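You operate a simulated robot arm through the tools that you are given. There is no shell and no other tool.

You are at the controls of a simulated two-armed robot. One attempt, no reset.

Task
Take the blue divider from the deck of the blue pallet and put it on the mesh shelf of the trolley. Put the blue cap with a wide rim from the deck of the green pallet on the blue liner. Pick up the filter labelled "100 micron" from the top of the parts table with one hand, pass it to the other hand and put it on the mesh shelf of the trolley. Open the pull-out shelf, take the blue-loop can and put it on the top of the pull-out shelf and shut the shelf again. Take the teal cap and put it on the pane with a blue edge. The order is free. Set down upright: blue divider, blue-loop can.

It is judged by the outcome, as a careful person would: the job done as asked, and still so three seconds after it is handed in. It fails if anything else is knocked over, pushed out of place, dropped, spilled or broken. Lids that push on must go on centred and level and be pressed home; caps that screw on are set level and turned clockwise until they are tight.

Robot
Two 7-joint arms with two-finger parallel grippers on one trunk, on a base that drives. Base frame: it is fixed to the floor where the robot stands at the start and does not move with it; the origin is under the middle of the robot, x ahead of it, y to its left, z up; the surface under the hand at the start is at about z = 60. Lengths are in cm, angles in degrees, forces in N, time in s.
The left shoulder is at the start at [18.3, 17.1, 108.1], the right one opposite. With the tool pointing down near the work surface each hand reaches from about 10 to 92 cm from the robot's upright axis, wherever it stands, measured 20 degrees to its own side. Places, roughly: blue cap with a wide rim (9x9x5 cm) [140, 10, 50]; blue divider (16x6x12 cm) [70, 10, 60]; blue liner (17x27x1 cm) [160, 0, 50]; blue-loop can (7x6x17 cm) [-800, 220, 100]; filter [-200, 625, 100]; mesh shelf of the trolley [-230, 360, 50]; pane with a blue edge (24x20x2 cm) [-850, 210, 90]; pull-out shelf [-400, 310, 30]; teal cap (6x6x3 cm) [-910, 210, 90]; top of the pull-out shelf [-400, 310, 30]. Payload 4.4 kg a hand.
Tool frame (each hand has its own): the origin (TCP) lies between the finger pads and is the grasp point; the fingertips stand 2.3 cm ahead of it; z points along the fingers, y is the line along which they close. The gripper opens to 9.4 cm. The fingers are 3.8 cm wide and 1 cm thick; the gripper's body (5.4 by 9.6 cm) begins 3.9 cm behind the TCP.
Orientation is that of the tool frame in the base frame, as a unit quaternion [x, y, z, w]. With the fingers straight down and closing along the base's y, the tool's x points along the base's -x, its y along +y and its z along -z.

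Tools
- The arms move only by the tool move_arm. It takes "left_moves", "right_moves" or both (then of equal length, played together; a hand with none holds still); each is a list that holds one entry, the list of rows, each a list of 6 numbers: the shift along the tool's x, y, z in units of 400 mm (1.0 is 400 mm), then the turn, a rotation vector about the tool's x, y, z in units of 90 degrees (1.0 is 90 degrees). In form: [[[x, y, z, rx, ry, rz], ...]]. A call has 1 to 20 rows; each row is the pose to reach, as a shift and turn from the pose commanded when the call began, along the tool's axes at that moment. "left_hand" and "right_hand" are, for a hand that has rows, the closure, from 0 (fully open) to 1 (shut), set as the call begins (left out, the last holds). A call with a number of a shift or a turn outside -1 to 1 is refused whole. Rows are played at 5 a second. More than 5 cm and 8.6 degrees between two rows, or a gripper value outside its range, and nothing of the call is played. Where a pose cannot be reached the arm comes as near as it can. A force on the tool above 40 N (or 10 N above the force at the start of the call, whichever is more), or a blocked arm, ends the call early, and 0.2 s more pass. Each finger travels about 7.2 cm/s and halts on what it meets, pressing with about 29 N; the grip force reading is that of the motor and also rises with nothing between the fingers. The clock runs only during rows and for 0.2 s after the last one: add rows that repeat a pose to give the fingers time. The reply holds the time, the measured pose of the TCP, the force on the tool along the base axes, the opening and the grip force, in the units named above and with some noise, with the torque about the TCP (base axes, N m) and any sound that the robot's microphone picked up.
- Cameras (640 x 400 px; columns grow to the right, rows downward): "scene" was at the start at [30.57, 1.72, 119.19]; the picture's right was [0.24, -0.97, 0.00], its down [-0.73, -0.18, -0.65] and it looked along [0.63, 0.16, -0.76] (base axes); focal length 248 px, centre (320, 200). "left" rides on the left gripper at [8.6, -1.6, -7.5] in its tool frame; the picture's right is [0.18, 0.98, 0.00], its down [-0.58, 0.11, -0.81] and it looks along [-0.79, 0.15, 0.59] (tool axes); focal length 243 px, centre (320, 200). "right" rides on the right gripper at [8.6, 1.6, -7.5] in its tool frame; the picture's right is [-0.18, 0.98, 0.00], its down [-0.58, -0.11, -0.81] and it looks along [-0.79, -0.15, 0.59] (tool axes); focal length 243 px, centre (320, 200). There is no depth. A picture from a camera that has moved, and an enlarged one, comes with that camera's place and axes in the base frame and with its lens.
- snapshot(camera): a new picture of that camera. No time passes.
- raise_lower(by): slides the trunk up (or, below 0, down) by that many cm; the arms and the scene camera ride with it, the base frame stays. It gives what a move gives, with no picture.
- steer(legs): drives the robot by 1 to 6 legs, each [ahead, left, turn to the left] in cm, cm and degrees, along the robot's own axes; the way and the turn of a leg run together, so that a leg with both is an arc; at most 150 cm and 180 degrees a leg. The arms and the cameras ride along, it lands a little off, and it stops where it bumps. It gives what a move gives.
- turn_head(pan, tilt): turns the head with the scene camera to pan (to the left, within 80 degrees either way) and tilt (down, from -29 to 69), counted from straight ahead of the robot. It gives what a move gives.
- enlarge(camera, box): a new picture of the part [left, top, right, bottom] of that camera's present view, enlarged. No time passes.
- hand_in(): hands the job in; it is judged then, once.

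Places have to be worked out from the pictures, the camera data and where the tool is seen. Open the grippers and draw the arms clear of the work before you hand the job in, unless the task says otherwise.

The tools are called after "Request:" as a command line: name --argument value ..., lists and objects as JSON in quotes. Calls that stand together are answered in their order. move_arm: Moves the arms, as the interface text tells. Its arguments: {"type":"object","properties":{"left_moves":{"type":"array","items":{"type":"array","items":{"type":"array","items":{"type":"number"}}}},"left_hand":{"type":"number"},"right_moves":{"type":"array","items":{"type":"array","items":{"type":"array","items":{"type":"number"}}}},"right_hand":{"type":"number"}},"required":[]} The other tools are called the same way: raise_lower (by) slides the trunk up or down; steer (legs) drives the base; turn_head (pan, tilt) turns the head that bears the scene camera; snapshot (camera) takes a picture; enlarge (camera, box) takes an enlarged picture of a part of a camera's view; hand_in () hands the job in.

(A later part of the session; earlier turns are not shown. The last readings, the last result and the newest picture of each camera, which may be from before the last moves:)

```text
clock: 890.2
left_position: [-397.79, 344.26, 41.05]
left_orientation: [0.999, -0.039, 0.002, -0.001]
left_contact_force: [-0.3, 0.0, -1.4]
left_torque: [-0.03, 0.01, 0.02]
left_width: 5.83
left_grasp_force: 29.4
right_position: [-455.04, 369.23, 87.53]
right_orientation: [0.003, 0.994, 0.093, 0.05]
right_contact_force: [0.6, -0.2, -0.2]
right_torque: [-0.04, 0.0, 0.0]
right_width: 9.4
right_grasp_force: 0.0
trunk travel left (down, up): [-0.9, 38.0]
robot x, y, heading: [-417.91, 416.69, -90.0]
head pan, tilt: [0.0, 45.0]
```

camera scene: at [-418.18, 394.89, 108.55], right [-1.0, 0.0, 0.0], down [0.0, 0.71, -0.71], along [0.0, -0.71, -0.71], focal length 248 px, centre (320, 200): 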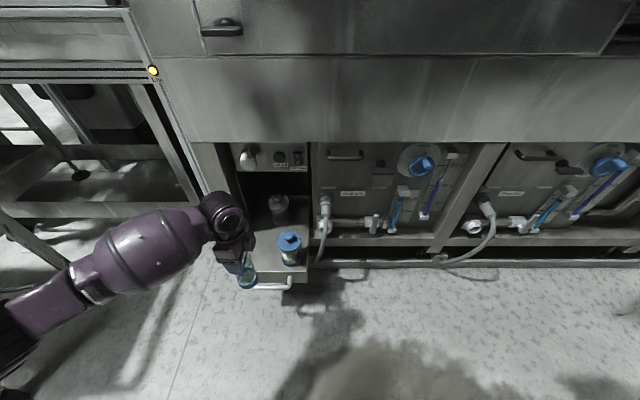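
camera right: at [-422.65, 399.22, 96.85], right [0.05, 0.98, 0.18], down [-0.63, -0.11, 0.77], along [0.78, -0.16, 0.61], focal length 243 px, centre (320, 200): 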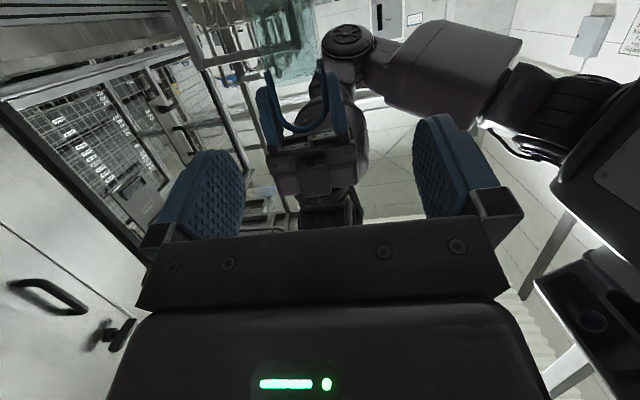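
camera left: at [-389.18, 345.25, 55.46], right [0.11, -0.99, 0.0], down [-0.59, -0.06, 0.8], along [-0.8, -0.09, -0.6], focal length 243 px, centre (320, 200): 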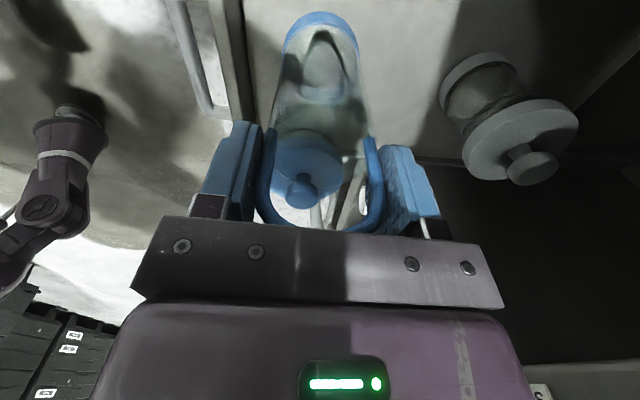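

Request:
move_arm --left_moves '[[[0, 0, 0.01, 0, 0, 0], [0, 0, 0.018, 0, 0, 0], [0, 0, 0.018, 0, 0, 0]]]'

Request:
move_arm --left_moves '[[[0, 0, 0.01, 0, 0, 0], [0, 0, 0.018, 0, 0, 0], [0, 0, 0.018, 0, 0, 0]]]'

Request:
enlarge --camera "scene" --box '[230, 230, 340, 320]'

```text
clock: 891.0
left_position: [-397.83, 344.26, 40.32]
left_orientation: [0.999, -0.039, 0.003, 0.0]
left_contact_force: [0.3, -0.1, -0.4]
left_torque: [-0.02, 0.0, -0.03]
left_width: 5.79
left_grasp_force: 29.2
right_position: [-455.0, 369.25, 87.71]
right_orientation: [0.002, 0.994, 0.092, 0.05]
right_contact_force: [0.5, 0.0, -0.6]
right_torque: [0.01, 0.02, 0.01]
right_width: 9.43
right_grasp_force: 0.0
trunk travel left (down, up): [-0.9, 38.0]
robot x, y, heading: [-417.92, 416.59, -90.0]
head pan, tilt: [0.0, 45.0]
```

```text
clock: 891.8
left_position: [-397.7, 344.01, 39.84]
left_orientation: [0.999, -0.038, 0.001, 0.003]
left_contact_force: [-0.8, -2.8, 28.2]
left_torque: [-0.08, -0.07, -0.11]
left_width: 5.85
left_grasp_force: 29.6
right_position: [-455.06, 369.31, 87.83]
right_orientation: [0.003, 0.994, 0.092, 0.051]
right_contact_force: [-0.5, -0.2, -0.6]
right_torque: [-0.01, 0.03, -0.02]
right_width: 9.41
right_grasp_force: 0.1
trunk travel left (down, up): [-0.9, 38.0]
robot x, y, heading: [-417.48, 416.97, -90.0]
head pan, tilt: [0.0, 45.0]
```

```text
4.44 times, centred on (285, 275) of scene
camera zoom: at [-417.85, 378.28, 108.69], right [-1.0, 0.0, 0.0], down [0.0, 0.71, -0.71], along [0.0, -0.71, -0.71], focal length 1104 px, centre (476, -133)
```

zoom: 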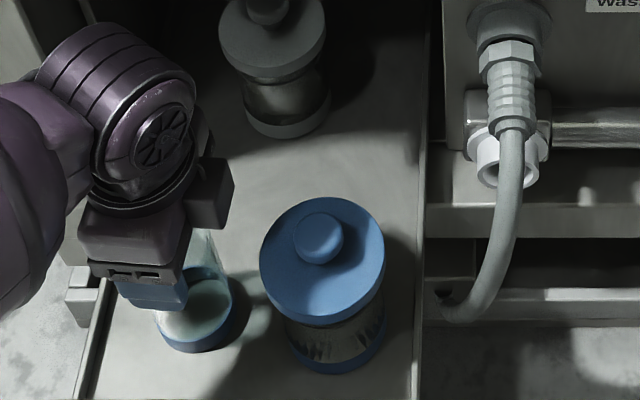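

Contact with 28 N: the can stands on the tray floor. I ease, open the fingers and lift straight up.

Request:
move_arm --left_moves '[[[0, 0, -0.01, 0, 0, 0], [0, 0, -0.01, 0, 0, 0], [0, 0, -0.01, 0, 0, 0]]]'

Request:
move_arm --left_moves '[[[0, 0, 0, 0, 0, 0], [0, 0, 0, 0, 0, 0], [0, 0, 0, 0, 0, 0], [0, 0, 0, 0, 0, 0], [0, 0, 0, 0, 0, 0]]]' --left_hand 0

Request:
snapshot --camera "left"

```text
clock: 892.6
left_position: [-397.87, 344.36, 39.87]
left_orientation: [0.999, -0.039, 0.002, 0.0]
left_contact_force: [-4.3, -0.1, 11.6]
left_torque: [-0.17, 0.48, -0.05]
left_width: 5.81
left_grasp_force: 28.7
right_position: [-455.01, 369.24, 87.72]
right_orientation: [0.002, 0.994, 0.093, 0.051]
right_contact_force: [0.1, 0.1, 0.6]
right_torque: [0.0, -0.01, 0.02]
right_width: 9.43
right_grasp_force: 0.1
trunk travel left (down, up): [-0.9, 38.0]
robot x, y, heading: [-418.08, 416.41, -90.1]
head pan, tilt: [0.0, 45.0]
```

```text
clock: 893.8
left_position: [-397.77, 344.18, 40.02]
left_orientation: [0.999, -0.038, 0.003, 0.0]
left_contact_force: [0.4, 0.6, -0.6]
left_torque: [-0.03, 0.0, -0.03]
left_width: 9.39
left_grasp_force: 0.1
right_position: [-454.94, 369.15, 87.54]
right_orientation: [0.002, 0.994, 0.094, 0.05]
right_contact_force: [-0.1, 0.1, 0.3]
right_torque: [-0.01, 0.02, 0.01]
right_width: 9.39
right_grasp_force: 0.2
trunk travel left (down, up): [-0.9, 38.0]
robot x, y, heading: [-417.98, 416.52, -90.0]
head pan, tilt: [0.0, 45.0]
```

```text
taken
camera left: at [-389.0, 345.12, 47.43], right [0.11, -0.99, 0.0], down [-0.59, -0.07, 0.8], along [-0.8, -0.09, -0.6], focal length 243 px, centre (320, 200)
```

left: 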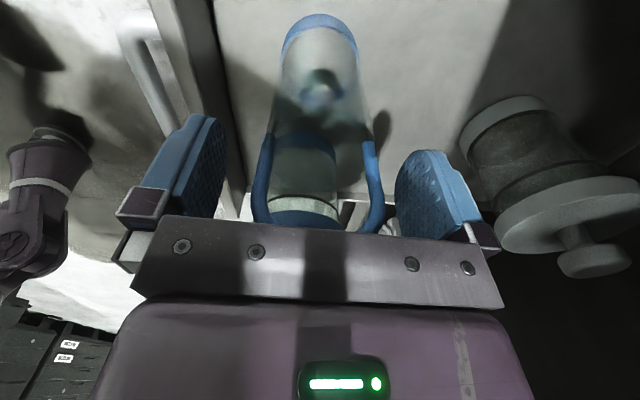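

Released. I lift the hand straight up 14 cm and look.

Request:
move_arm --left_moves '[[[0, 0, -0.05, 0, 0, 0], [0, 0, -0.1, 0, 0, 0], [0, 0, -0.18, 0, 0, 0], [0, 0, -0.27, 0, 0, 0], [0, 0, -0.35, 0, 0, 0], [0, 0, -0.35, 0, 0, 0]]]'

Request:
steer --legs '[[-20, 0, 0]]'

Request:
enlarge --camera "scene" --box '[200, 130, 360, 270]'

```text
clock: 895.2
left_position: [-397.86, 344.24, 53.92]
left_orientation: [0.999, -0.038, 0.002, -0.002]
left_contact_force: [0.4, -0.2, 0.0]
left_torque: [0.01, -0.01, 0.02]
left_width: 9.39
left_grasp_force: 0.0
right_position: [-454.96, 369.21, 87.68]
right_orientation: [0.003, 0.994, 0.093, 0.05]
right_contact_force: [0.9, 0.3, -0.7]
right_torque: [0.0, 0.0, 0.0]
right_width: 9.41
right_grasp_force: 0.1
trunk travel left (down, up): [-0.9, 38.0]
robot x, y, heading: [-417.72, 416.72, -90.0]
head pan, tilt: [0.0, 45.0]
```

```text
clock: 896.8
left_position: [-397.83, 363.61, 53.9]
left_orientation: [0.999, -0.039, 0.003, 0.0]
left_contact_force: [0.2, -0.6, 0.0]
left_torque: [-0.03, 0.02, 0.01]
left_width: 9.39
left_grasp_force: 0.0
right_position: [-454.97, 388.54, 87.66]
right_orientation: [0.003, 0.994, 0.092, 0.05]
right_contact_force: [-0.9, -0.4, 0.3]
right_torque: [-0.02, 0.03, -0.01]
right_width: 9.39
right_grasp_force: 0.1
trunk travel left (down, up): [-0.9, 38.0]
robot x, y, heading: [-417.67, 436.15, -90.1]
head pan, tilt: [0.0, 45.0]
```

```text
2.86 times, centred on (280, 200) of scene
camera zoom: at [-417.78, 397.45, 108.6], right [-1.0, 0.0, 0.0], down [0.0, 0.71, -0.71], along [0.0, -0.71, -0.71], focal length 710 px, centre (434, 200)
```

zoom: 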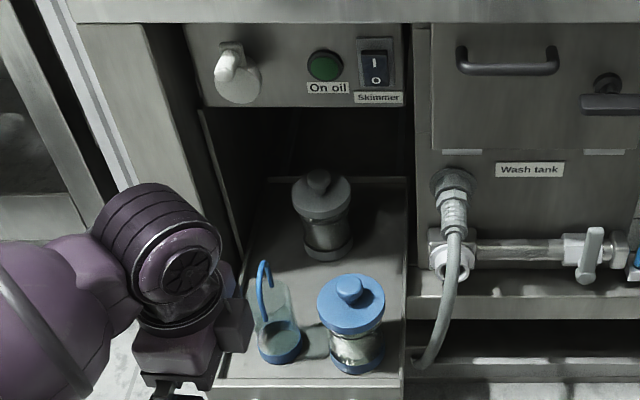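

The can stands upright beside the canisters. To shut the drawer I grip its bar again the same way and push with the base. I set the relative position as before and pre-shape the hand.

Request:
steer --legs '[[-2, -1.5, 0]]'

Request:
move_arm --left_moves '[[[0.015, 0.015, 0.05, -0.07, -0.033, -0.007], [0.03, 0.03, 0.11, -0.14, -0.066, -0.015], [0.045, 0.045, 0.18, -0.21, -0.1, -0.022], [0.06, 0.06, 0.25, -0.281, -0.132, -0.029], [0.068, 0.068, 0.32, -0.281, -0.132, -0.029], [0.068, 0.068, 0.32, -0.281, -0.132, -0.029]]]' --left_hand 0.7

Request:
snapshot --camera "left"

```text
clock: 897.6
left_position: [-399.37, 365.42, 53.97]
left_orientation: [0.999, -0.038, 0.003, 0.0]
left_contact_force: [0.2, 0.5, 0.8]
left_torque: [0.0, 0.02, 0.0]
left_width: 9.39
left_grasp_force: 0.2
right_position: [-456.52, 390.6, 87.62]
right_orientation: [0.003, 0.994, 0.093, 0.051]
right_contact_force: [-0.7, 0.1, -0.7]
right_torque: [0.0, 0.06, 0.03]
right_width: 9.39
right_grasp_force: 0.1
trunk travel left (down, up): [-0.9, 38.0]
robot x, y, heading: [-419.28, 438.11, -90.3]
head pan, tilt: [0.0, 45.0]
```

```text
clock: 899.0
left_position: [-396.71, 362.7, 41.1]
left_orientation: [0.971, -0.015, -0.108, 0.213]
left_contact_force: [0.5, -0.6, 0.2]
left_torque: [-0.02, 0.0, 0.03]
left_width: 2.81
left_grasp_force: 0.0
right_position: [-456.32, 390.49, 87.53]
right_orientation: [0.002, 0.994, 0.093, 0.05]
right_contact_force: [-0.1, 0.8, 0.2]
right_torque: [0.03, -0.01, 0.01]
right_width: 9.39
right_grasp_force: 0.0
trunk travel left (down, up): [-0.9, 38.0]
robot x, y, heading: [-419.45, 437.88, -90.2]
head pan, tilt: [0.0, 45.0]
```

```text
taken
camera left: at [-386.68, 366.5, 45.25], right [0.2, -0.91, 0.37], down [-0.39, 0.28, 0.88], along [-0.9, -0.32, -0.3], focal length 243 px, centre (320, 200)
```

left: 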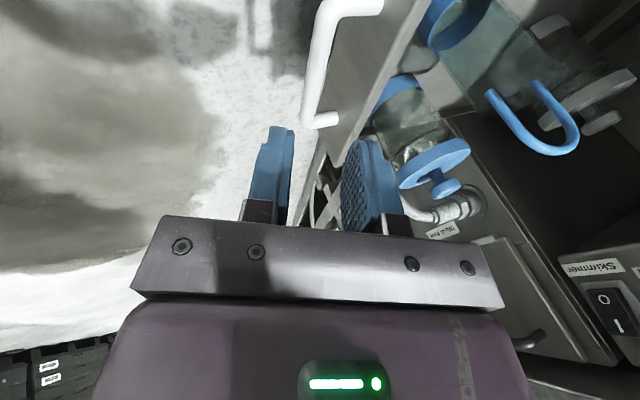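

The bar is right on the approach line. I advance 11.5 cm along the fingers and close.

Request:
move_arm --left_moves '[[[0, 0, 0.08, 0, 0, 0], [0, 0, 0.16, 0, 0, 0], [0, 0, 0.23, 0, 0, 0], [0, 0, 0.23, 0, 0, 0]]]'

Request:
snapshot --camera "left"

```text
clock: 900.0
left_position: [-398.7, 358.72, 33.03]
left_orientation: [0.971, -0.017, -0.108, 0.214]
left_contact_force: [-0.5, 0.2, 0.3]
left_torque: [-0.02, -0.01, 0.0]
left_width: 2.85
left_grasp_force: 0.1
right_position: [-456.47, 390.56, 87.63]
right_orientation: [0.002, 0.994, 0.093, 0.05]
right_contact_force: [0.5, 0.0, 0.0]
right_torque: [0.01, 0.0, 0.02]
right_width: 9.4
right_grasp_force: 0.1
trunk travel left (down, up): [-0.9, 38.0]
robot x, y, heading: [-419.35, 437.76, -90.2]
head pan, tilt: [0.0, 45.0]
```

```text
taken
camera left: at [-388.63, 362.53, 37.15], right [0.2, -0.91, 0.37], down [-0.39, 0.28, 0.88], along [-0.9, -0.32, -0.3], focal length 243 px, centre (320, 200)
```

left: 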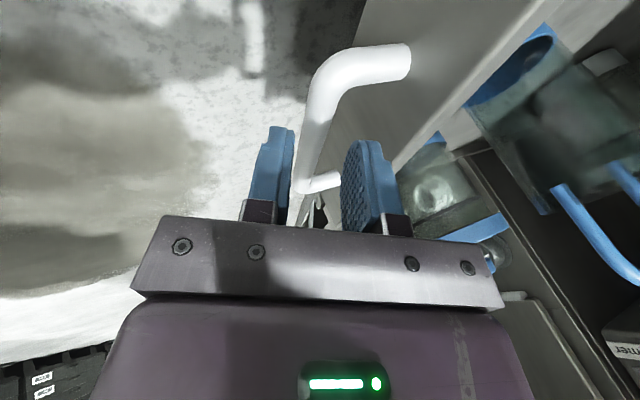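

Request:
move_arm --left_moves '[[[0, -0.006, 0.03, 0, 0, 0], [0, -0.006, 0.065, 0, 0, 0], [0, -0.006, 0.065, 0, 0, 0]]]'

Request:
move_arm --left_moves '[[[0, 0, 0, 0, 0, 0], [0, 0, 0, 0, 0, 0], [0, 0, 0, 0, 0, 0], [0, 0, 0, 0, 0, 0]]]' --left_hand 1

Request:
snapshot --camera "left"

```text
clock: 900.8
left_position: [-399.36, 357.99, 30.57]
left_orientation: [0.971, -0.014, -0.109, 0.213]
left_contact_force: [0.2, 0.9, -0.8]
left_torque: [0.01, 0.0, 0.01]
left_width: 2.82
left_grasp_force: 0.1
right_position: [-456.55, 390.56, 87.59]
right_orientation: [0.002, 0.994, 0.092, 0.05]
right_contact_force: [-0.6, -0.3, 0.1]
right_torque: [0.02, -0.04, 0.02]
right_width: 9.39
right_grasp_force: 0.1
trunk travel left (down, up): [-0.9, 38.0]
robot x, y, heading: [-419.25, 437.94, -90.2]
head pan, tilt: [0.0, 45.0]
```

```text
clock: 901.8
left_position: [-399.44, 357.93, 30.64]
left_orientation: [0.971, -0.015, -0.109, 0.214]
left_contact_force: [0.3, -3.3, 3.5]
left_torque: [-0.13, -0.67, -1.2]
left_width: 1.57
left_grasp_force: 45.2
right_position: [-456.54, 390.4, 87.65]
right_orientation: [0.002, 0.994, 0.093, 0.051]
right_contact_force: [-0.1, -0.3, -0.5]
right_torque: [0.0, 0.02, -0.03]
right_width: 9.37
right_grasp_force: 0.1
trunk travel left (down, up): [-0.9, 38.0]
robot x, y, heading: [-419.01, 437.86, -90.1]
head pan, tilt: [0.0, 45.0]
```

```text
taken
camera left: at [-389.3, 361.72, 34.77], right [0.2, -0.91, 0.38], down [-0.39, 0.28, 0.88], along [-0.9, -0.32, -0.3], focal length 243 px, centre (320, 200)
```

left: 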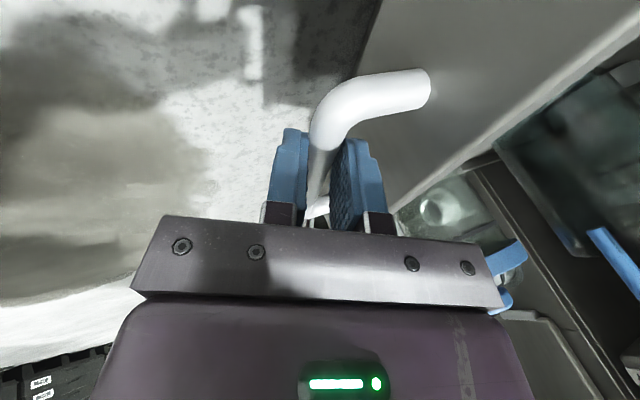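

Gripped (1.57 cm). I push the drawer in gently in short legs.

Request:
steer --legs '[[5, 0, 0], [5, 0, 0]]'

Request:
enlarge --camera "scene" --box '[200, 130, 360, 270]'

```text
clock: 903.3
left_position: [-399.27, 348.02, 30.46]
left_orientation: [0.971, -0.015, -0.109, 0.213]
left_contact_force: [0.6, -0.3, 7.9]
left_torque: [-0.03, -0.75, -1.22]
left_width: 1.58
left_grasp_force: 44.8
right_position: [-456.48, 380.64, 87.74]
right_orientation: [0.002, 0.994, 0.093, 0.05]
right_contact_force: [0.3, -0.8, -0.3]
right_torque: [-0.02, 0.04, 0.0]
right_width: 9.43
right_grasp_force: 0.0
trunk travel left (down, up): [-0.9, 38.0]
robot x, y, heading: [-419.41, 427.78, -89.9]
head pan, tilt: [0.0, 45.0]
```

```text
2.86 times, centred on (280, 200) of scene
camera zoom: at [-419.29, 389.6, 108.6], right [-1.0, 0.0, 0.0], down [0.0, 0.71, -0.71], along [0.0, -0.71, -0.71], focal length 710 px, centre (434, 200)
```

zoom: 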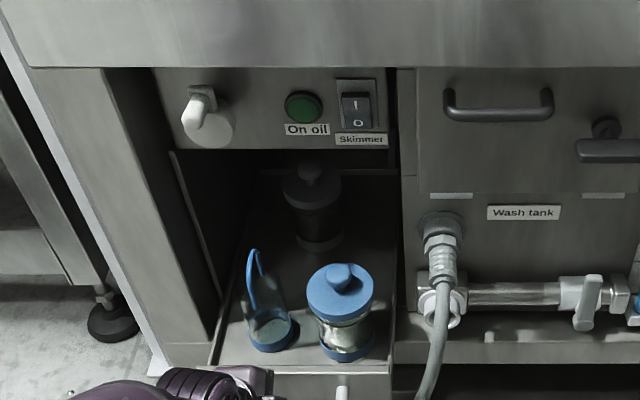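

Request:
steer --legs '[[5, 0, 0], [4, 0, 0]]'

Request:
enlarge --camera "scene" --box '[200, 130, 360, 270]'

```text
clock: 904.7
left_position: [-399.4, 339.33, 30.63]
left_orientation: [0.971, -0.016, -0.109, 0.214]
left_contact_force: [-1.2, 0.5, 4.4]
left_torque: [-0.01, -0.84, -1.22]
left_width: 1.58
left_grasp_force: 45.2
right_position: [-456.54, 371.86, 87.59]
right_orientation: [0.003, 0.994, 0.092, 0.05]
right_contact_force: [-0.1, -0.9, -0.6]
right_torque: [-0.01, 0.02, -0.01]
right_width: 9.38
right_grasp_force: 0.1
trunk travel left (down, up): [-0.9, 38.0]
robot x, y, heading: [-419.45, 418.92, -90.0]
head pan, tilt: [0.0, 45.0]
```

```text
2.86 times, centred on (280, 200) of scene
camera zoom: at [-419.28, 380.72, 108.6], right [-1.0, 0.0, 0.0], down [0.0, 0.71, -0.71], along [0.0, -0.71, -0.71], focal length 710 px, centre (434, 200)
```

zoom: 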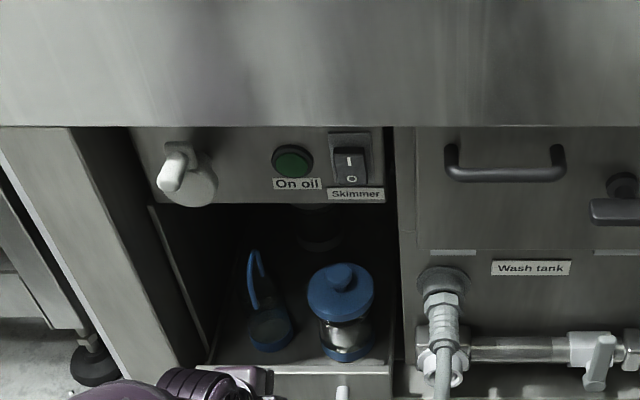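

About 2.8 cm remain. I push the last bit until it's home.

Request:
steer --legs '[[2.5, 0, 0]]'

Request:
steer --legs '[[1, 0, 0]]'

Request:
enlarge --camera "scene" --box '[200, 150, 360, 290]'

```text
clock: 905.5
left_position: [-399.45, 336.56, 30.5]
left_orientation: [0.97, -0.016, -0.109, 0.215]
left_contact_force: [0.1, -6.9, -4.5]
left_torque: [-0.16, -1.05, -0.83]
left_width: 1.57
left_grasp_force: 45.0
right_position: [-456.54, 369.22, 87.59]
right_orientation: [0.003, 0.994, 0.094, 0.05]
right_contact_force: [0.3, -0.5, 0.3]
right_torque: [-0.03, 0.03, -0.01]
right_width: 9.38
right_grasp_force: 0.0
trunk travel left (down, up): [-0.9, 38.0]
robot x, y, heading: [-419.48, 416.41, -90.2]
head pan, tilt: [0.0, 45.0]
```

```text
clock: 906.3
left_position: [-399.29, 336.37, 30.56]
left_orientation: [0.971, -0.018, -0.107, 0.211]
left_contact_force: [-0.3, 7.4, 10.4]
left_torque: [0.12, -0.56, 0.04]
left_width: 1.57
left_grasp_force: 45.4
right_position: [-456.4, 368.74, 87.72]
right_orientation: [0.001, 0.994, 0.093, 0.051]
right_contact_force: [0.4, -0.8, 0.1]
right_torque: [-0.02, 0.0, 0.0]
right_width: 9.39
right_grasp_force: 0.0
trunk travel left (down, up): [-0.9, 38.0]
robot x, y, heading: [-419.74, 416.08, -90.0]
head pan, tilt: [0.0, 45.0]
stopped in leg 1: the force on the tool passed its limit at 44 N (the readings are from after the stop); the commanded pose is now the measured one
```

```text
2.86 times, centred on (280, 220) of scene
camera zoom: at [-419.26, 377.8, 108.62], right [-1.0, 0.0, 0.0], down [0.0, 0.71, -0.71], along [0.0, -0.71, -0.71], focal length 710 px, centre (434, 143)
```

zoom: 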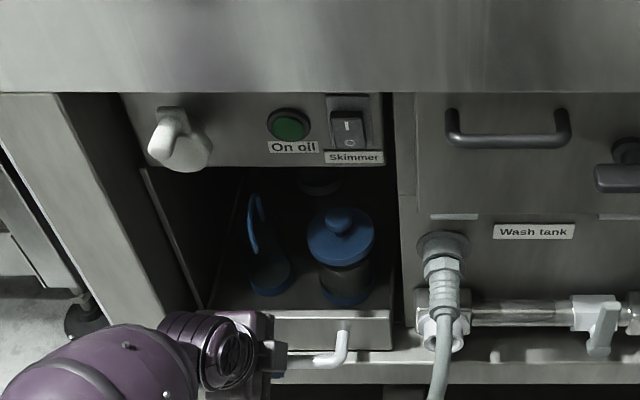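

The drawer stopped at its original place (y≈336.4, 44 N): it's shut, with the can upright inside. I open the fingers and withdraw along their axis.

Request:
move_arm --left_moves '[[[0, 0, 0, 0, 0, 0], [0, 0, 0, 0, 0, 0], [0, 0, 0, 0, 0, 0], [0, 0, -0.06, 0, 0, 0], [0, 0, -0.14, 0, 0, 0], [0, 0, -0.22, 0, 0, 0], [0, 0, -0.3, 0, 0, 0], [0, 0, -0.3, 0, 0, 0]]]' --left_hand 0.72

Request:
steer --legs '[[-30, 0, 0]]'

Request:
enlarge --camera "scene" --box '[200, 100, 400, 260]'

```text
clock: 908.1
left_position: [-396.71, 341.33, 41.01]
left_orientation: [0.971, -0.018, -0.109, 0.21]
left_contact_force: [-0.1, 0.1, -0.2]
left_torque: [0.0, -0.01, 0.0]
left_width: 2.62
left_grasp_force: 0.1
right_position: [-456.38, 368.74, 87.6]
right_orientation: [0.003, 0.994, 0.093, 0.051]
right_contact_force: [0.8, 0.0, 0.1]
right_torque: [-0.01, 0.0, 0.01]
right_width: 9.38
right_grasp_force: 0.0
trunk travel left (down, up): [-0.9, 38.0]
robot x, y, heading: [-419.18, 416.01, -89.9]
head pan, tilt: [0.0, 45.0]
```

```text
clock: 910.1
left_position: [-396.61, 371.08, 40.98]
left_orientation: [0.971, -0.017, -0.108, 0.211]
left_contact_force: [0.0, 0.2, 0.6]
left_torque: [0.0, 0.02, -0.01]
left_width: 2.65
left_grasp_force: 0.1
right_position: [-456.39, 398.61, 87.71]
right_orientation: [0.001, 0.994, 0.093, 0.051]
right_contact_force: [0.2, 0.0, 0.1]
right_torque: [0.04, 0.01, 0.01]
right_width: 9.42
right_grasp_force: 0.0
trunk travel left (down, up): [-0.9, 38.0]
robot x, y, heading: [-419.26, 446.2, -90.1]
head pan, tilt: [0.0, 45.0]
```

```text
2.50 times, centred on (300, 180) of scene
camera zoom: at [-419.22, 407.59, 108.59], right [-1.0, 0.0, 0.0], down [0.0, 0.71, -0.71], along [0.0, -0.71, -0.71], focal length 621 px, centre (370, 250)
```

zoom: 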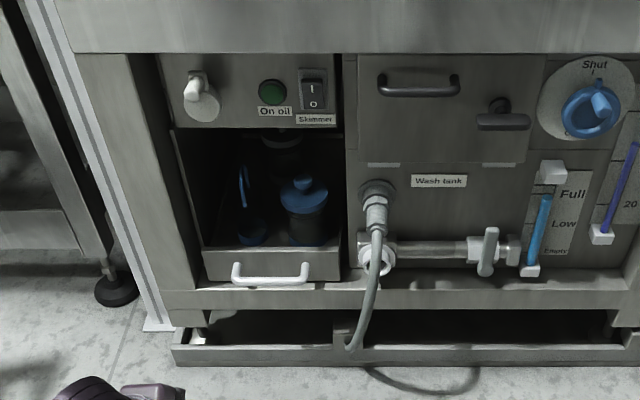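

Drawer shut, can upright inside. Last task: the blue cap on the green pallet. I bring the left hand to a compact pose and raise the trunk for travel.

Request:
raise_lower --by 20

Request:
move_arm --left_moves '[[[0, -0.04, -0.08, 0.07, 0.035, 0], [0, -0.08, -0.16, 0.14, 0.07, 0], [0, -0.12, -0.24, 0.2, 0.1, 0], [0, -0.16, -0.32, 0.27, 0.14, 0], [0, -0.2, -0.4, 0.27, 0.14, 0], [-0.02, -0.24, -0.48, 0.27, 0.14, 0], [-0.04, -0.28, -0.56, 0.27, 0.14, 0], [-0.06, -0.32, -0.64, 0.27, 0.14, 0], [-0.06, -0.36, -0.7, 0.27, 0.14, 0], [-0.06, -0.36, -0.7, 0.27, 0.14, 0]]]' --left_hand 0

Request:
snapshot --camera "scene"

```text
clock: 912.3
left_position: [-396.68, 371.16, 60.73]
left_orientation: [0.972, -0.017, -0.109, 0.209]
left_contact_force: [0.3, 0.4, 0.5]
left_torque: [0.01, 0.0, 0.01]
left_width: 2.64
left_grasp_force: 0.0
right_position: [-456.4, 398.47, 107.55]
right_orientation: [0.001, 0.994, 0.093, 0.051]
right_contact_force: [-0.2, 1.0, 0.0]
right_torque: [0.0, 0.01, -0.01]
right_width: 9.38
right_grasp_force: 0.0
trunk travel left (down, up): [-20.9, 18.0]
robot x, y, heading: [-419.03, 446.01, -90.0]
head pan, tilt: [0.0, 45.0]
```

```text
clock: 914.5
left_position: [-393.34, 395.8, 80.37]
left_orientation: [1.0, -0.016, 0.004, 0.002]
left_contact_force: [-0.4, 0.5, -0.1]
left_torque: [0.0, 0.0, 0.03]
left_width: 9.37
left_grasp_force: 0.1
right_position: [-456.42, 398.65, 107.55]
right_orientation: [0.001, 0.994, 0.094, 0.05]
right_contact_force: [-1.1, -1.2, 0.9]
right_torque: [0.02, 0.01, 0.02]
right_width: 9.36
right_grasp_force: 0.0
trunk travel left (down, up): [-20.9, 18.0]
robot x, y, heading: [-419.33, 445.91, -90.0]
head pan, tilt: [0.0, 45.0]
```

```text
taken
camera scene: at [-419.24, 425.58, 132.54], right [-1.0, 0.0, 0.0], down [0.0, 0.71, -0.71], along [0.0, -0.71, -0.71], focal length 248 px, centre (320, 200)
```

scene: 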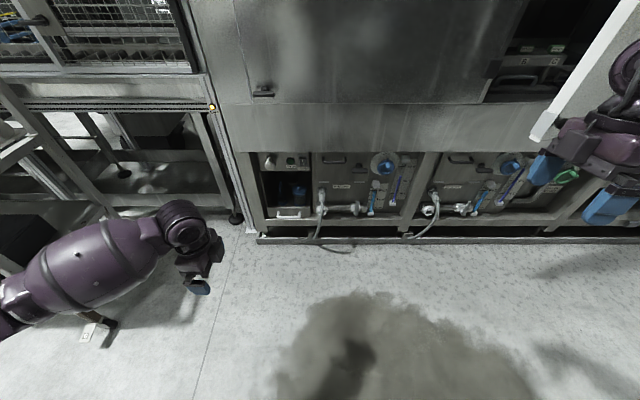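

Request:
move_arm --left_moves '[[[0, 0, -0.1, 0, 0, 0], [0, 0, -0.2, 0, 0, 0], [0, 0, -0.3, 0, 0, 0], [0, 0, -0.4, 0, 0, 0], [0, 0, -0.5, 0, 0, 0], [0, 0, -0.6, 0, 0, 0], [0, 0, -0.6, 0, 0, 0]]]'

Request:
steer --legs '[[0, 0, 90], [120, 0, 0], [120, 0, 0], [110, 0, 0]]'

Request:
turn_head --pan 0 --tilt 20

Request:
snapshot --camera "scene"

Request:
turn_head --pan -45 --tilt 20

Request:
snapshot --camera "scene"

```text
clock: 916.1
left_position: [-393.14, 395.86, 104.52]
left_orientation: [1.0, -0.015, 0.005, 0.003]
left_contact_force: [0.9, -0.6, 0.1]
left_torque: [0.01, -0.02, -0.02]
left_width: 9.42
left_grasp_force: 0.1
right_position: [-456.44, 398.41, 107.61]
right_orientation: [0.001, 0.994, 0.094, 0.051]
right_contact_force: [-0.9, -0.1, 0.2]
right_torque: [-0.02, -0.02, -0.01]
right_width: 9.38
right_grasp_force: 0.2
trunk travel left (down, up): [-20.9, 18.0]
robot x, y, heading: [-419.52, 446.08, -90.0]
head pan, tilt: [0.0, 45.0]
```

```text
clock: 936.8
left_position: [-19.38, 461.04, 104.59]
left_orientation: [0.726, 0.688, 0.006, -0.001]
left_contact_force: [0.3, 0.1, -0.5]
left_torque: [0.01, 0.01, -0.02]
left_width: 9.42
left_grasp_force: 0.0
right_position: [-23.54, 397.84, 107.64]
right_orientation: [-0.694, 0.712, 0.102, -0.03]
right_contact_force: [-0.2, -0.5, -0.2]
right_torque: [0.0, -0.02, -0.01]
right_width: 9.4
right_grasp_force: 0.1
trunk travel left (down, up): [-20.9, 18.0]
robot x, y, heading: [-69.98, 436.18, -1.2]
head pan, tilt: [0.0, 45.0]
```

```text
clock: 937.7
left_position: [-19.23, 460.99, 104.45]
left_orientation: [0.727, 0.687, 0.004, 0.0]
left_contact_force: [-0.4, 0.2, 0.3]
left_torque: [0.02, 0.0, -0.03]
left_width: 9.41
left_grasp_force: 0.1
right_position: [-23.34, 397.86, 107.61]
right_orientation: [-0.694, 0.712, 0.103, -0.029]
right_contact_force: [-0.8, -1.0, 0.4]
right_torque: [0.0, -0.01, 0.01]
right_width: 9.4
right_grasp_force: 0.1
trunk travel left (down, up): [-20.9, 18.0]
robot x, y, heading: [-70.1, 436.07, -1.2]
head pan, tilt: [0.0, 20.0]
```

```text
taken
camera scene: at [-48.52, 435.27, 136.41], right [-0.02, -1.0, 0.0], down [-0.34, 0.01, -0.94], along [0.94, -0.02, -0.34], focal length 248 px, centre (320, 200)
```

scene: 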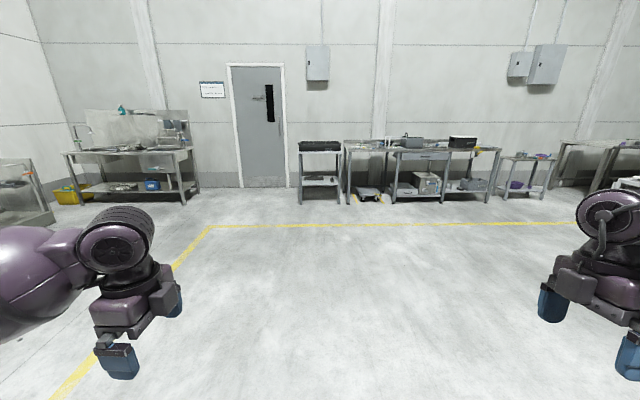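

```text
clock: 938.8
left_position: [-19.34, 460.83, 104.46]
left_orientation: [0.726, 0.688, 0.005, 0.0]
left_contact_force: [-0.2, 0.3, -0.2]
left_torque: [0.03, -0.02, -0.02]
left_width: 9.41
left_grasp_force: 0.1
right_position: [-23.42, 397.8, 107.63]
right_orientation: [-0.694, 0.712, 0.101, -0.029]
right_contact_force: [0.5, 0.4, 0.7]
right_torque: [0.0, 0.0, 0.0]
right_width: 9.41
right_grasp_force: 0.1
trunk travel left (down, up): [-20.9, 18.0]
robot x, y, heading: [-70.0, 435.78, -1.4]
head pan, tilt: [-45.0, 20.0]
```

```text
taken
camera scene: at [-51.39, 428.75, 136.42], right [-0.72, -0.69, 0.0], down [-0.24, 0.25, -0.94], along [0.65, -0.68, -0.34], focal length 248 px, centre (320, 200)
```

scene: 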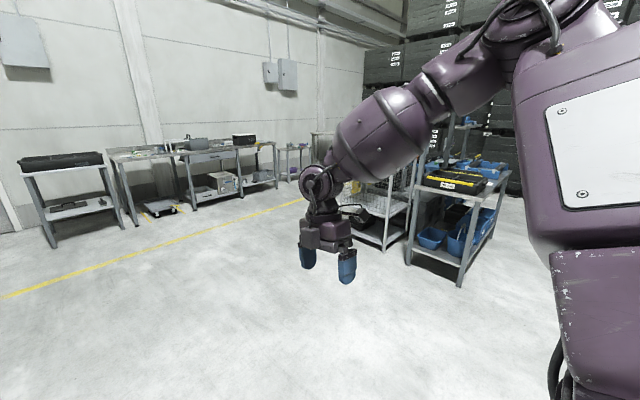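

The open area beyond the yellow line leads to a corridor at x≈240 between the pallets and the wall tables. I drive there and turn south.

Request:
steer --legs '[[130, -50, 1.2], [130, -50, 0], [55, 0, 0], [0, 0, -90]]'

Request:
turn_head --pan 0 --tilt 25

Request:
snapshot --camera "scene"

Request:
turn_head --pan -40 --tilt 25

Request:
snapshot --camera "scene"

```text
clock: 958.8
left_position: [267.63, 280.36, 104.44]
left_orientation: [1.0, -0.01, 0.004, 0.002]
left_contact_force: [-0.7, -0.1, -0.2]
left_torque: [-0.04, 0.0, -0.04]
left_width: 9.39
left_grasp_force: 0.1
right_position: [204.49, 282.19, 107.55]
right_orientation: [-0.005, 0.994, 0.093, 0.05]
right_contact_force: [0.0, -0.4, -0.1]
right_torque: [0.03, 0.02, 0.05]
right_width: 9.4
right_grasp_force: 0.0
trunk travel left (down, up): [-20.9, 18.0]
robot x, y, heading: [241.28, 330.17, -89.0]
head pan, tilt: [-45.0, 20.0]
```

```text
clock: 959.9
left_position: [267.68, 280.18, 104.47]
left_orientation: [1.0, -0.01, 0.004, 0.003]
left_contact_force: [-0.2, 0.0, -0.4]
left_torque: [0.03, -0.01, 0.0]
left_width: 9.41
left_grasp_force: 0.0
right_position: [204.53, 282.03, 107.66]
right_orientation: [-0.005, 0.994, 0.093, 0.051]
right_contact_force: [-0.4, 0.4, -0.2]
right_torque: [0.0, 0.0, 0.01]
right_width: 9.41
right_grasp_force: 0.1
trunk travel left (down, up): [-20.9, 18.0]
robot x, y, heading: [241.01, 330.27, -89.3]
head pan, tilt: [0.0, 25.0]
```

```text
taken
camera scene: at [241.27, 308.61, 135.61], right [-1.0, -0.01, 0.0], down [-0.01, 0.42, -0.91], along [0.01, -0.91, -0.42], focal length 248 px, centre (320, 200)
```

scene: 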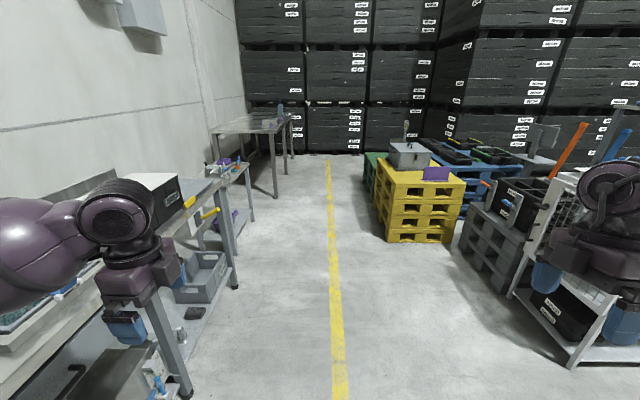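

```text
clock: 961.0
left_position: [267.65, 280.33, 104.58]
left_orientation: [1.0, -0.009, 0.005, 0.002]
left_contact_force: [-0.5, 0.3, 0.0]
left_torque: [-0.05, -0.02, -0.02]
left_width: 9.41
left_grasp_force: 0.0
right_position: [204.55, 282.23, 107.63]
right_orientation: [-0.005, 0.994, 0.093, 0.051]
right_contact_force: [-0.4, 0.0, 0.4]
right_torque: [-0.01, 0.05, 0.02]
right_width: 9.4
right_grasp_force: 0.0
trunk travel left (down, up): [-20.9, 18.0]
robot x, y, heading: [241.04, 329.96, -89.0]
head pan, tilt: [-40.0, 25.0]
```

```text
taken
camera scene: at [235.33, 310.68, 135.61], right [-0.78, 0.63, 0.0], down [0.27, 0.33, -0.91], along [-0.57, -0.7, -0.42], focal length 248 px, centre (320, 200)
```

scene: 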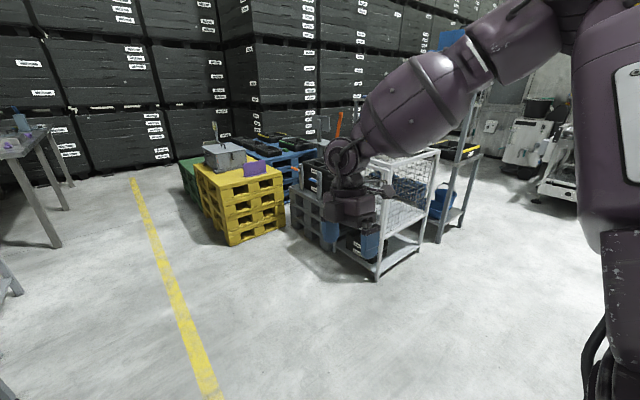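

The corridor is clear. I raise the trunk a bit for safety and drive south along x≈230 to y≈10.

Request:
raise_lower --by 14

Request:
steer --legs '[[110, -10, -1], [120, 0, 0], [60, 0, 0]]'

Request:
turn_head --pan -55 --tilt 35

Request:
snapshot --camera "scene"

```text
clock: 962.6
left_position: [267.59, 280.19, 118.44]
left_orientation: [1.0, -0.01, 0.004, 0.003]
left_contact_force: [0.0, -0.6, 0.1]
left_torque: [-0.01, 0.02, -0.01]
left_width: 9.38
left_grasp_force: 0.1
right_position: [204.44, 282.19, 121.68]
right_orientation: [-0.004, 0.994, 0.094, 0.05]
right_contact_force: [-0.5, -0.9, 0.1]
right_torque: [0.02, 0.02, 0.01]
right_width: 9.42
right_grasp_force: 0.1
trunk travel left (down, up): [-34.9, 4.0]
robot x, y, heading: [241.17, 330.08, -88.9]
head pan, tilt: [-40.0, 25.0]
```

```text
clock: 976.8
left_position: [263.15, -6.55, 118.41]
left_orientation: [1.0, 0.0, 0.005, 0.003]
left_contact_force: [-0.5, -1.0, 0.0]
left_torque: [-0.03, 0.0, 0.0]
left_width: 9.43
left_grasp_force: 0.0
right_position: [200.0, -5.89, 121.61]
right_orientation: [-0.015, 0.994, 0.095, 0.05]
right_contact_force: [0.2, -0.3, 1.0]
right_torque: [0.02, 0.04, -0.04]
right_width: 9.38
right_grasp_force: 0.1
trunk travel left (down, up): [-34.9, 4.0]
robot x, y, heading: [235.71, 42.74, -88.1]
head pan, tilt: [-40.0, 25.0]
```

```text
clock: 977.6
left_position: [263.34, -6.5, 118.54]
left_orientation: [1.0, -0.001, 0.005, 0.002]
left_contact_force: [0.2, 0.4, -0.8]
left_torque: [0.0, -0.02, -0.05]
left_width: 9.41
left_grasp_force: 0.0
right_position: [199.94, -5.74, 121.61]
right_orientation: [-0.014, 0.994, 0.093, 0.05]
right_contact_force: [0.3, 0.1, 0.0]
right_torque: [0.02, 0.01, 0.0]
right_width: 9.4
right_grasp_force: 0.1
trunk travel left (down, up): [-34.9, 4.0]
robot x, y, heading: [235.42, 43.21, -88.1]
head pan, tilt: [-55.0, 35.0]
```

```text
taken
camera scene: at [228.73, 31.8, 148.75], right [-0.6, 0.8, 0.0], down [0.46, 0.34, -0.82], along [-0.66, -0.49, -0.57], focal length 248 px, centre (320, 200)
```

scene: 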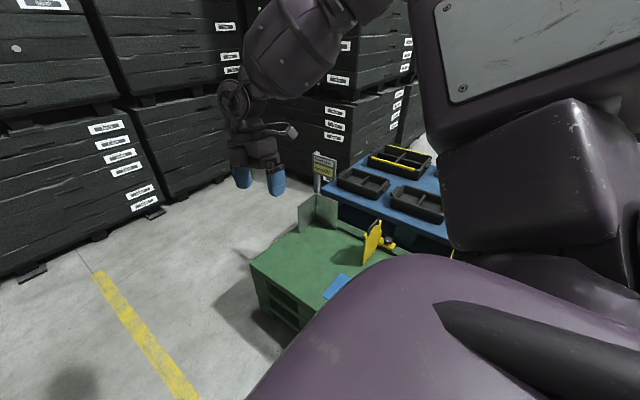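

I move on to y≈8 and turn right to face the green pallet.

Request:
steer --legs '[[35, 0, 0], [0, 0, -91]]'

Request:
turn_head --pan 0 --tilt 45

Request:
snapshot --camera "scene"

```text
clock: 983.7
left_position: [186.72, -18.68, 118.47]
left_orientation: [-0.701, 0.713, -0.001, -0.005]
left_contact_force: [0.2, 0.2, -0.2]
left_torque: [-0.03, 0.0, 0.02]
left_width: 9.37
left_grasp_force: 0.0
right_position: [188.48, 44.55, 121.58]
right_orientation: [0.699, 0.707, 0.03, 0.101]
right_contact_force: [0.3, -0.8, 0.7]
right_torque: [-0.02, 0.0, 0.01]
right_width: 9.4
right_grasp_force: 0.0
trunk travel left (down, up): [-34.9, 4.0]
robot x, y, heading: [236.59, 7.91, -179.2]
head pan, tilt: [-55.0, 35.0]
```

```text
clock: 985.0
left_position: [186.88, -18.69, 118.65]
left_orientation: [-0.701, 0.714, -0.001, -0.005]
left_contact_force: [-0.1, 0.0, -0.1]
left_torque: [-0.03, -0.02, -0.01]
left_width: 9.41
left_grasp_force: 0.2
right_position: [188.57, 44.6, 121.71]
right_orientation: [0.699, 0.707, 0.03, 0.101]
right_contact_force: [-0.8, 0.0, 0.2]
right_torque: [0.0, 0.01, 0.01]
right_width: 9.4
right_grasp_force: 0.0
trunk travel left (down, up): [-34.9, 4.0]
robot x, y, heading: [236.69, 8.24, -179.1]
head pan, tilt: [0.0, 45.0]
```

```text
taken
camera scene: at [222.93, 7.79, 147.26], right [-0.01, 1.0, 0.0], down [0.71, 0.01, -0.71], along [-0.71, -0.01, -0.71], focal length 248 px, centre (320, 200)
```

scene: 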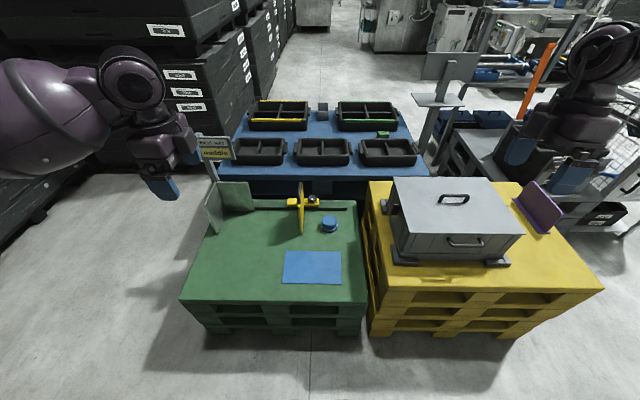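

Request:
enlarge --camera "scene" --box '[260, 170, 380, 300]'

```text
3.08 times, centred on (320, 235) of scene
camera zoom: at [222.93, 7.79, 147.26], right [-0.01, 1.0, 0.0], down [0.71, 0.01, -0.71], along [-0.71, -0.01, -0.71], focal length 764 px, centre (320, 92)
```

zoom: 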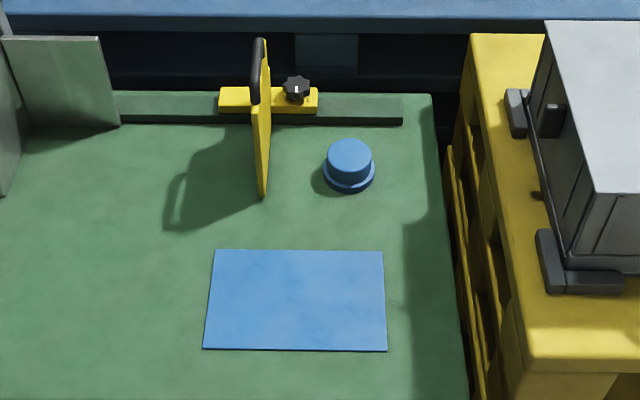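

The cap's centre is at about (141, 11.4) on a deck at z≈45.5, and the liner's centre near (156, 3.5). I raise the right hand for clearance over the box, and move to a stance where the left hand can reach low.

Request:
move_arm --right_moves '[[[0, 0, -0.08, 0, 0, 0], [0, 0, -0.16, 0, 0, 0], [0, 0, -0.24, 0, 0, 0], [0, 0, -0.32, 0, 0, 0], [0, 0, -0.4, 0, 0, 0], [0, 0, -0.4, 0, 0, 0]]]'

Request:
steer --legs '[[10, -12, -0.8]]'

Request:
snapshot --camera "scene"

```text
clock: 986.4
left_position: [186.72, -18.72, 118.47]
left_orientation: [-0.701, 0.714, -0.001, -0.005]
left_contact_force: [0.4, -0.8, 0.0]
left_torque: [0.01, -0.01, 0.02]
left_width: 9.39
left_grasp_force: 0.0
right_position: [185.52, 45.88, 137.43]
right_orientation: [0.699, 0.707, 0.03, 0.101]
right_contact_force: [0.5, -0.3, -0.5]
right_torque: [-0.01, -0.01, -0.01]
right_width: 9.41
right_grasp_force: 0.1
trunk travel left (down, up): [-34.9, 4.0]
robot x, y, heading: [236.61, 8.36, -179.2]
head pan, tilt: [0.0, 45.0]
```

```text
clock: 988.1
left_position: [176.09, -6.27, 118.46]
left_orientation: [-0.696, 0.718, -0.002, -0.006]
left_contact_force: [-0.1, 0.8, -0.3]
left_torque: [-0.04, -0.05, 0.02]
left_width: 9.41
left_grasp_force: 0.1
right_position: [175.85, 58.4, 137.44]
right_orientation: [0.704, 0.702, 0.029, 0.102]
right_contact_force: [-0.1, 0.2, -0.3]
right_torque: [-0.01, 0.01, 0.0]
right_width: 9.43
right_grasp_force: 0.1
trunk travel left (down, up): [-34.9, 4.0]
robot x, y, heading: [226.64, 19.82, 180.0]
head pan, tilt: [0.0, 45.0]
```

```text
taken
camera scene: at [212.7, 19.66, 147.26], right [0.0, 1.0, 0.0], down [0.71, 0.0, -0.71], along [-0.71, 0.0, -0.71], focal length 248 px, centre (320, 200)
```

scene: 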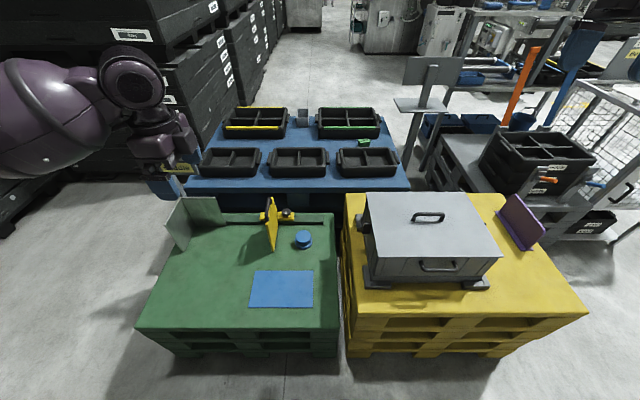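

I lower the trunk and watch both hands.

Request:
raise_lower --by -20

Request:
snapshot --camera "scene"

```text
clock: 990.2
left_position: [176.29, -6.36, 98.64]
left_orientation: [-0.696, 0.718, 0.001, -0.006]
left_contact_force: [0.0, 0.4, 0.0]
left_torque: [0.01, -0.01, -0.03]
left_width: 9.4
left_grasp_force: 0.0
right_position: [176.06, 58.4, 117.52]
right_orientation: [0.704, 0.702, 0.029, 0.101]
right_contact_force: [0.9, -0.5, 1.4]
right_torque: [0.01, 0.02, 0.04]
right_width: 9.41
right_grasp_force: 0.0
trunk travel left (down, up): [-14.9, 24.0]
robot x, y, heading: [226.03, 19.58, 179.8]
head pan, tilt: [0.0, 45.0]
```

```text
taken
camera scene: at [200.55, 19.62, 125.81], right [0.0, 1.0, 0.0], down [0.71, 0.0, -0.71], along [-0.71, 0.0, -0.71], focal length 248 px, centre (320, 200)
```

scene: 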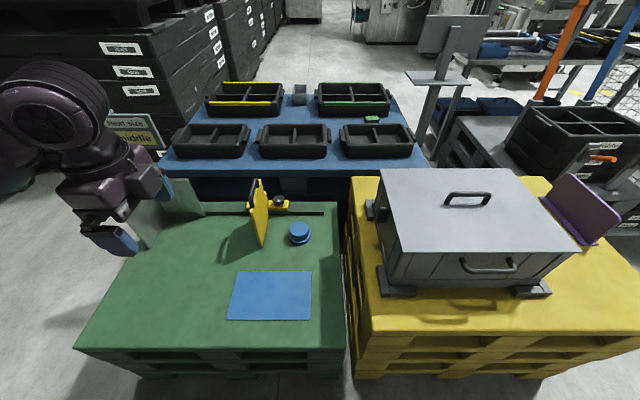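

Request:
raise_lower --by -13

Request:
steer --legs '[[5, -10, 0]]'

Request:
move_arm --left_moves '[[[-0.02, -0.07, 0, 0, 0, 0], [-0.04, -0.14, 0, 0, 0, 0], [-0.06, -0.21, 0, 0, 0, 0], [-0.08, -0.28, 0, 0, 0, 0], [-0.1, -0.35, 0, 0, 0, 0], [-0.12, -0.42, 0, 0, 0, 0], [-0.14, -0.49, 0, 0, 0, 0], [-0.16, -0.56, 0, 0, 0, 0], [-0.16, -0.6, 0, 0, 0, 0], [-0.16, -0.6, 0, 0, 0, 0]]]'

Request:
snapshot --camera "scene"

Request:
snapshot --camera "left"

```text
clock: 991.8
left_position: [175.96, -6.34, 79.01]
left_orientation: [-0.692, 0.715, -0.076, 0.073]
left_contact_force: [0.1, -0.2, 0.3]
left_torque: [0.04, 0.03, 0.01]
left_width: 9.38
left_grasp_force: 0.1
right_position: [176.09, 58.35, 104.47]
right_orientation: [0.704, 0.702, 0.029, 0.101]
right_contact_force: [0.9, -0.9, -0.2]
right_torque: [-0.01, 0.0, 0.04]
right_width: 9.39
right_grasp_force: 0.1
trunk travel left (down, up): [-1.9, 37.0]
robot x, y, heading: [226.73, 19.73, 179.6]
head pan, tilt: [0.0, 45.0]
```

```text
clock: 993.3
left_position: [170.98, 3.46, 79.01]
left_orientation: [-0.691, 0.715, -0.077, 0.072]
left_contact_force: [-0.4, 0.8, -0.2]
left_torque: [0.02, -0.02, 0.01]
left_width: 9.4
left_grasp_force: 0.1
right_position: [170.84, 68.38, 104.47]
right_orientation: [0.705, 0.702, 0.03, 0.102]
right_contact_force: [-0.3, 0.0, -0.1]
right_torque: [-0.01, 0.0, 0.02]
right_width: 9.39
right_grasp_force: 0.0
trunk travel left (down, up): [-1.9, 37.0]
robot x, y, heading: [221.54, 29.59, 180.0]
head pan, tilt: [0.0, 45.0]
```

```text
clock: 995.5
left_position: [171.11, 5.35, 78.01]
left_orientation: [-0.691, 0.715, -0.078, 0.074]
left_contact_force: [-0.2, 0.8, 1.1]
left_torque: [-0.01, 0.01, 0.02]
left_width: 9.4
left_grasp_force: 0.1
left hand out of reach, approached as far as the arm can: row 1, 2, 3, 4, 5, 6, 7, 8, 9, 10
right_position: [170.81, 68.28, 104.48]
right_orientation: [0.704, 0.702, 0.031, 0.102]
right_contact_force: [-0.5, 0.3, 0.8]
right_torque: [-0.03, -0.01, -0.01]
right_width: 9.41
right_grasp_force: 0.0
trunk travel left (down, up): [-1.9, 37.0]
robot x, y, heading: [221.01, 29.79, 180.1]
head pan, tilt: [0.0, 45.0]
```

```text
taken
camera scene: at [183.65, 29.52, 109.69], right [0.0, 1.0, 0.0], down [0.71, 0.0, -0.71], along [-0.71, 0.0, -0.71], focal length 248 px, centre (320, 200)
```

scene: 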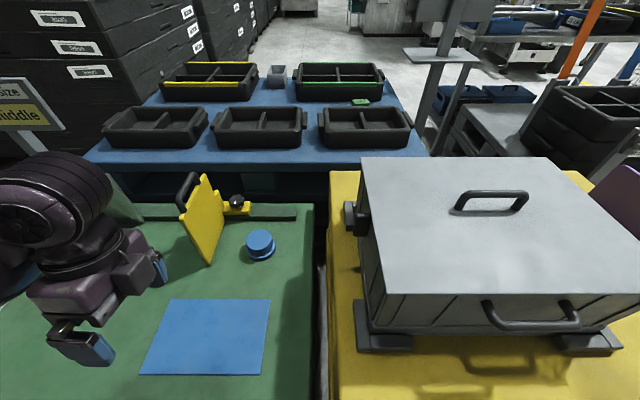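

```text
taken
camera left: at [170.8, -3.29, 85.78], right [-0.97, -0.15, -0.21], down [-0.26, 0.59, 0.76], along [0.01, 0.79, -0.61], focal length 243 px, centre (320, 200)
```

left: 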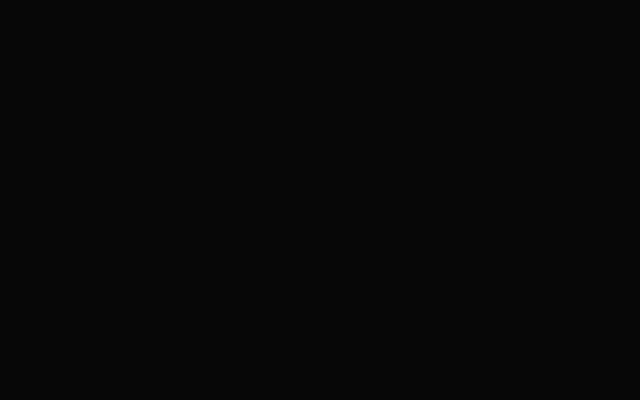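

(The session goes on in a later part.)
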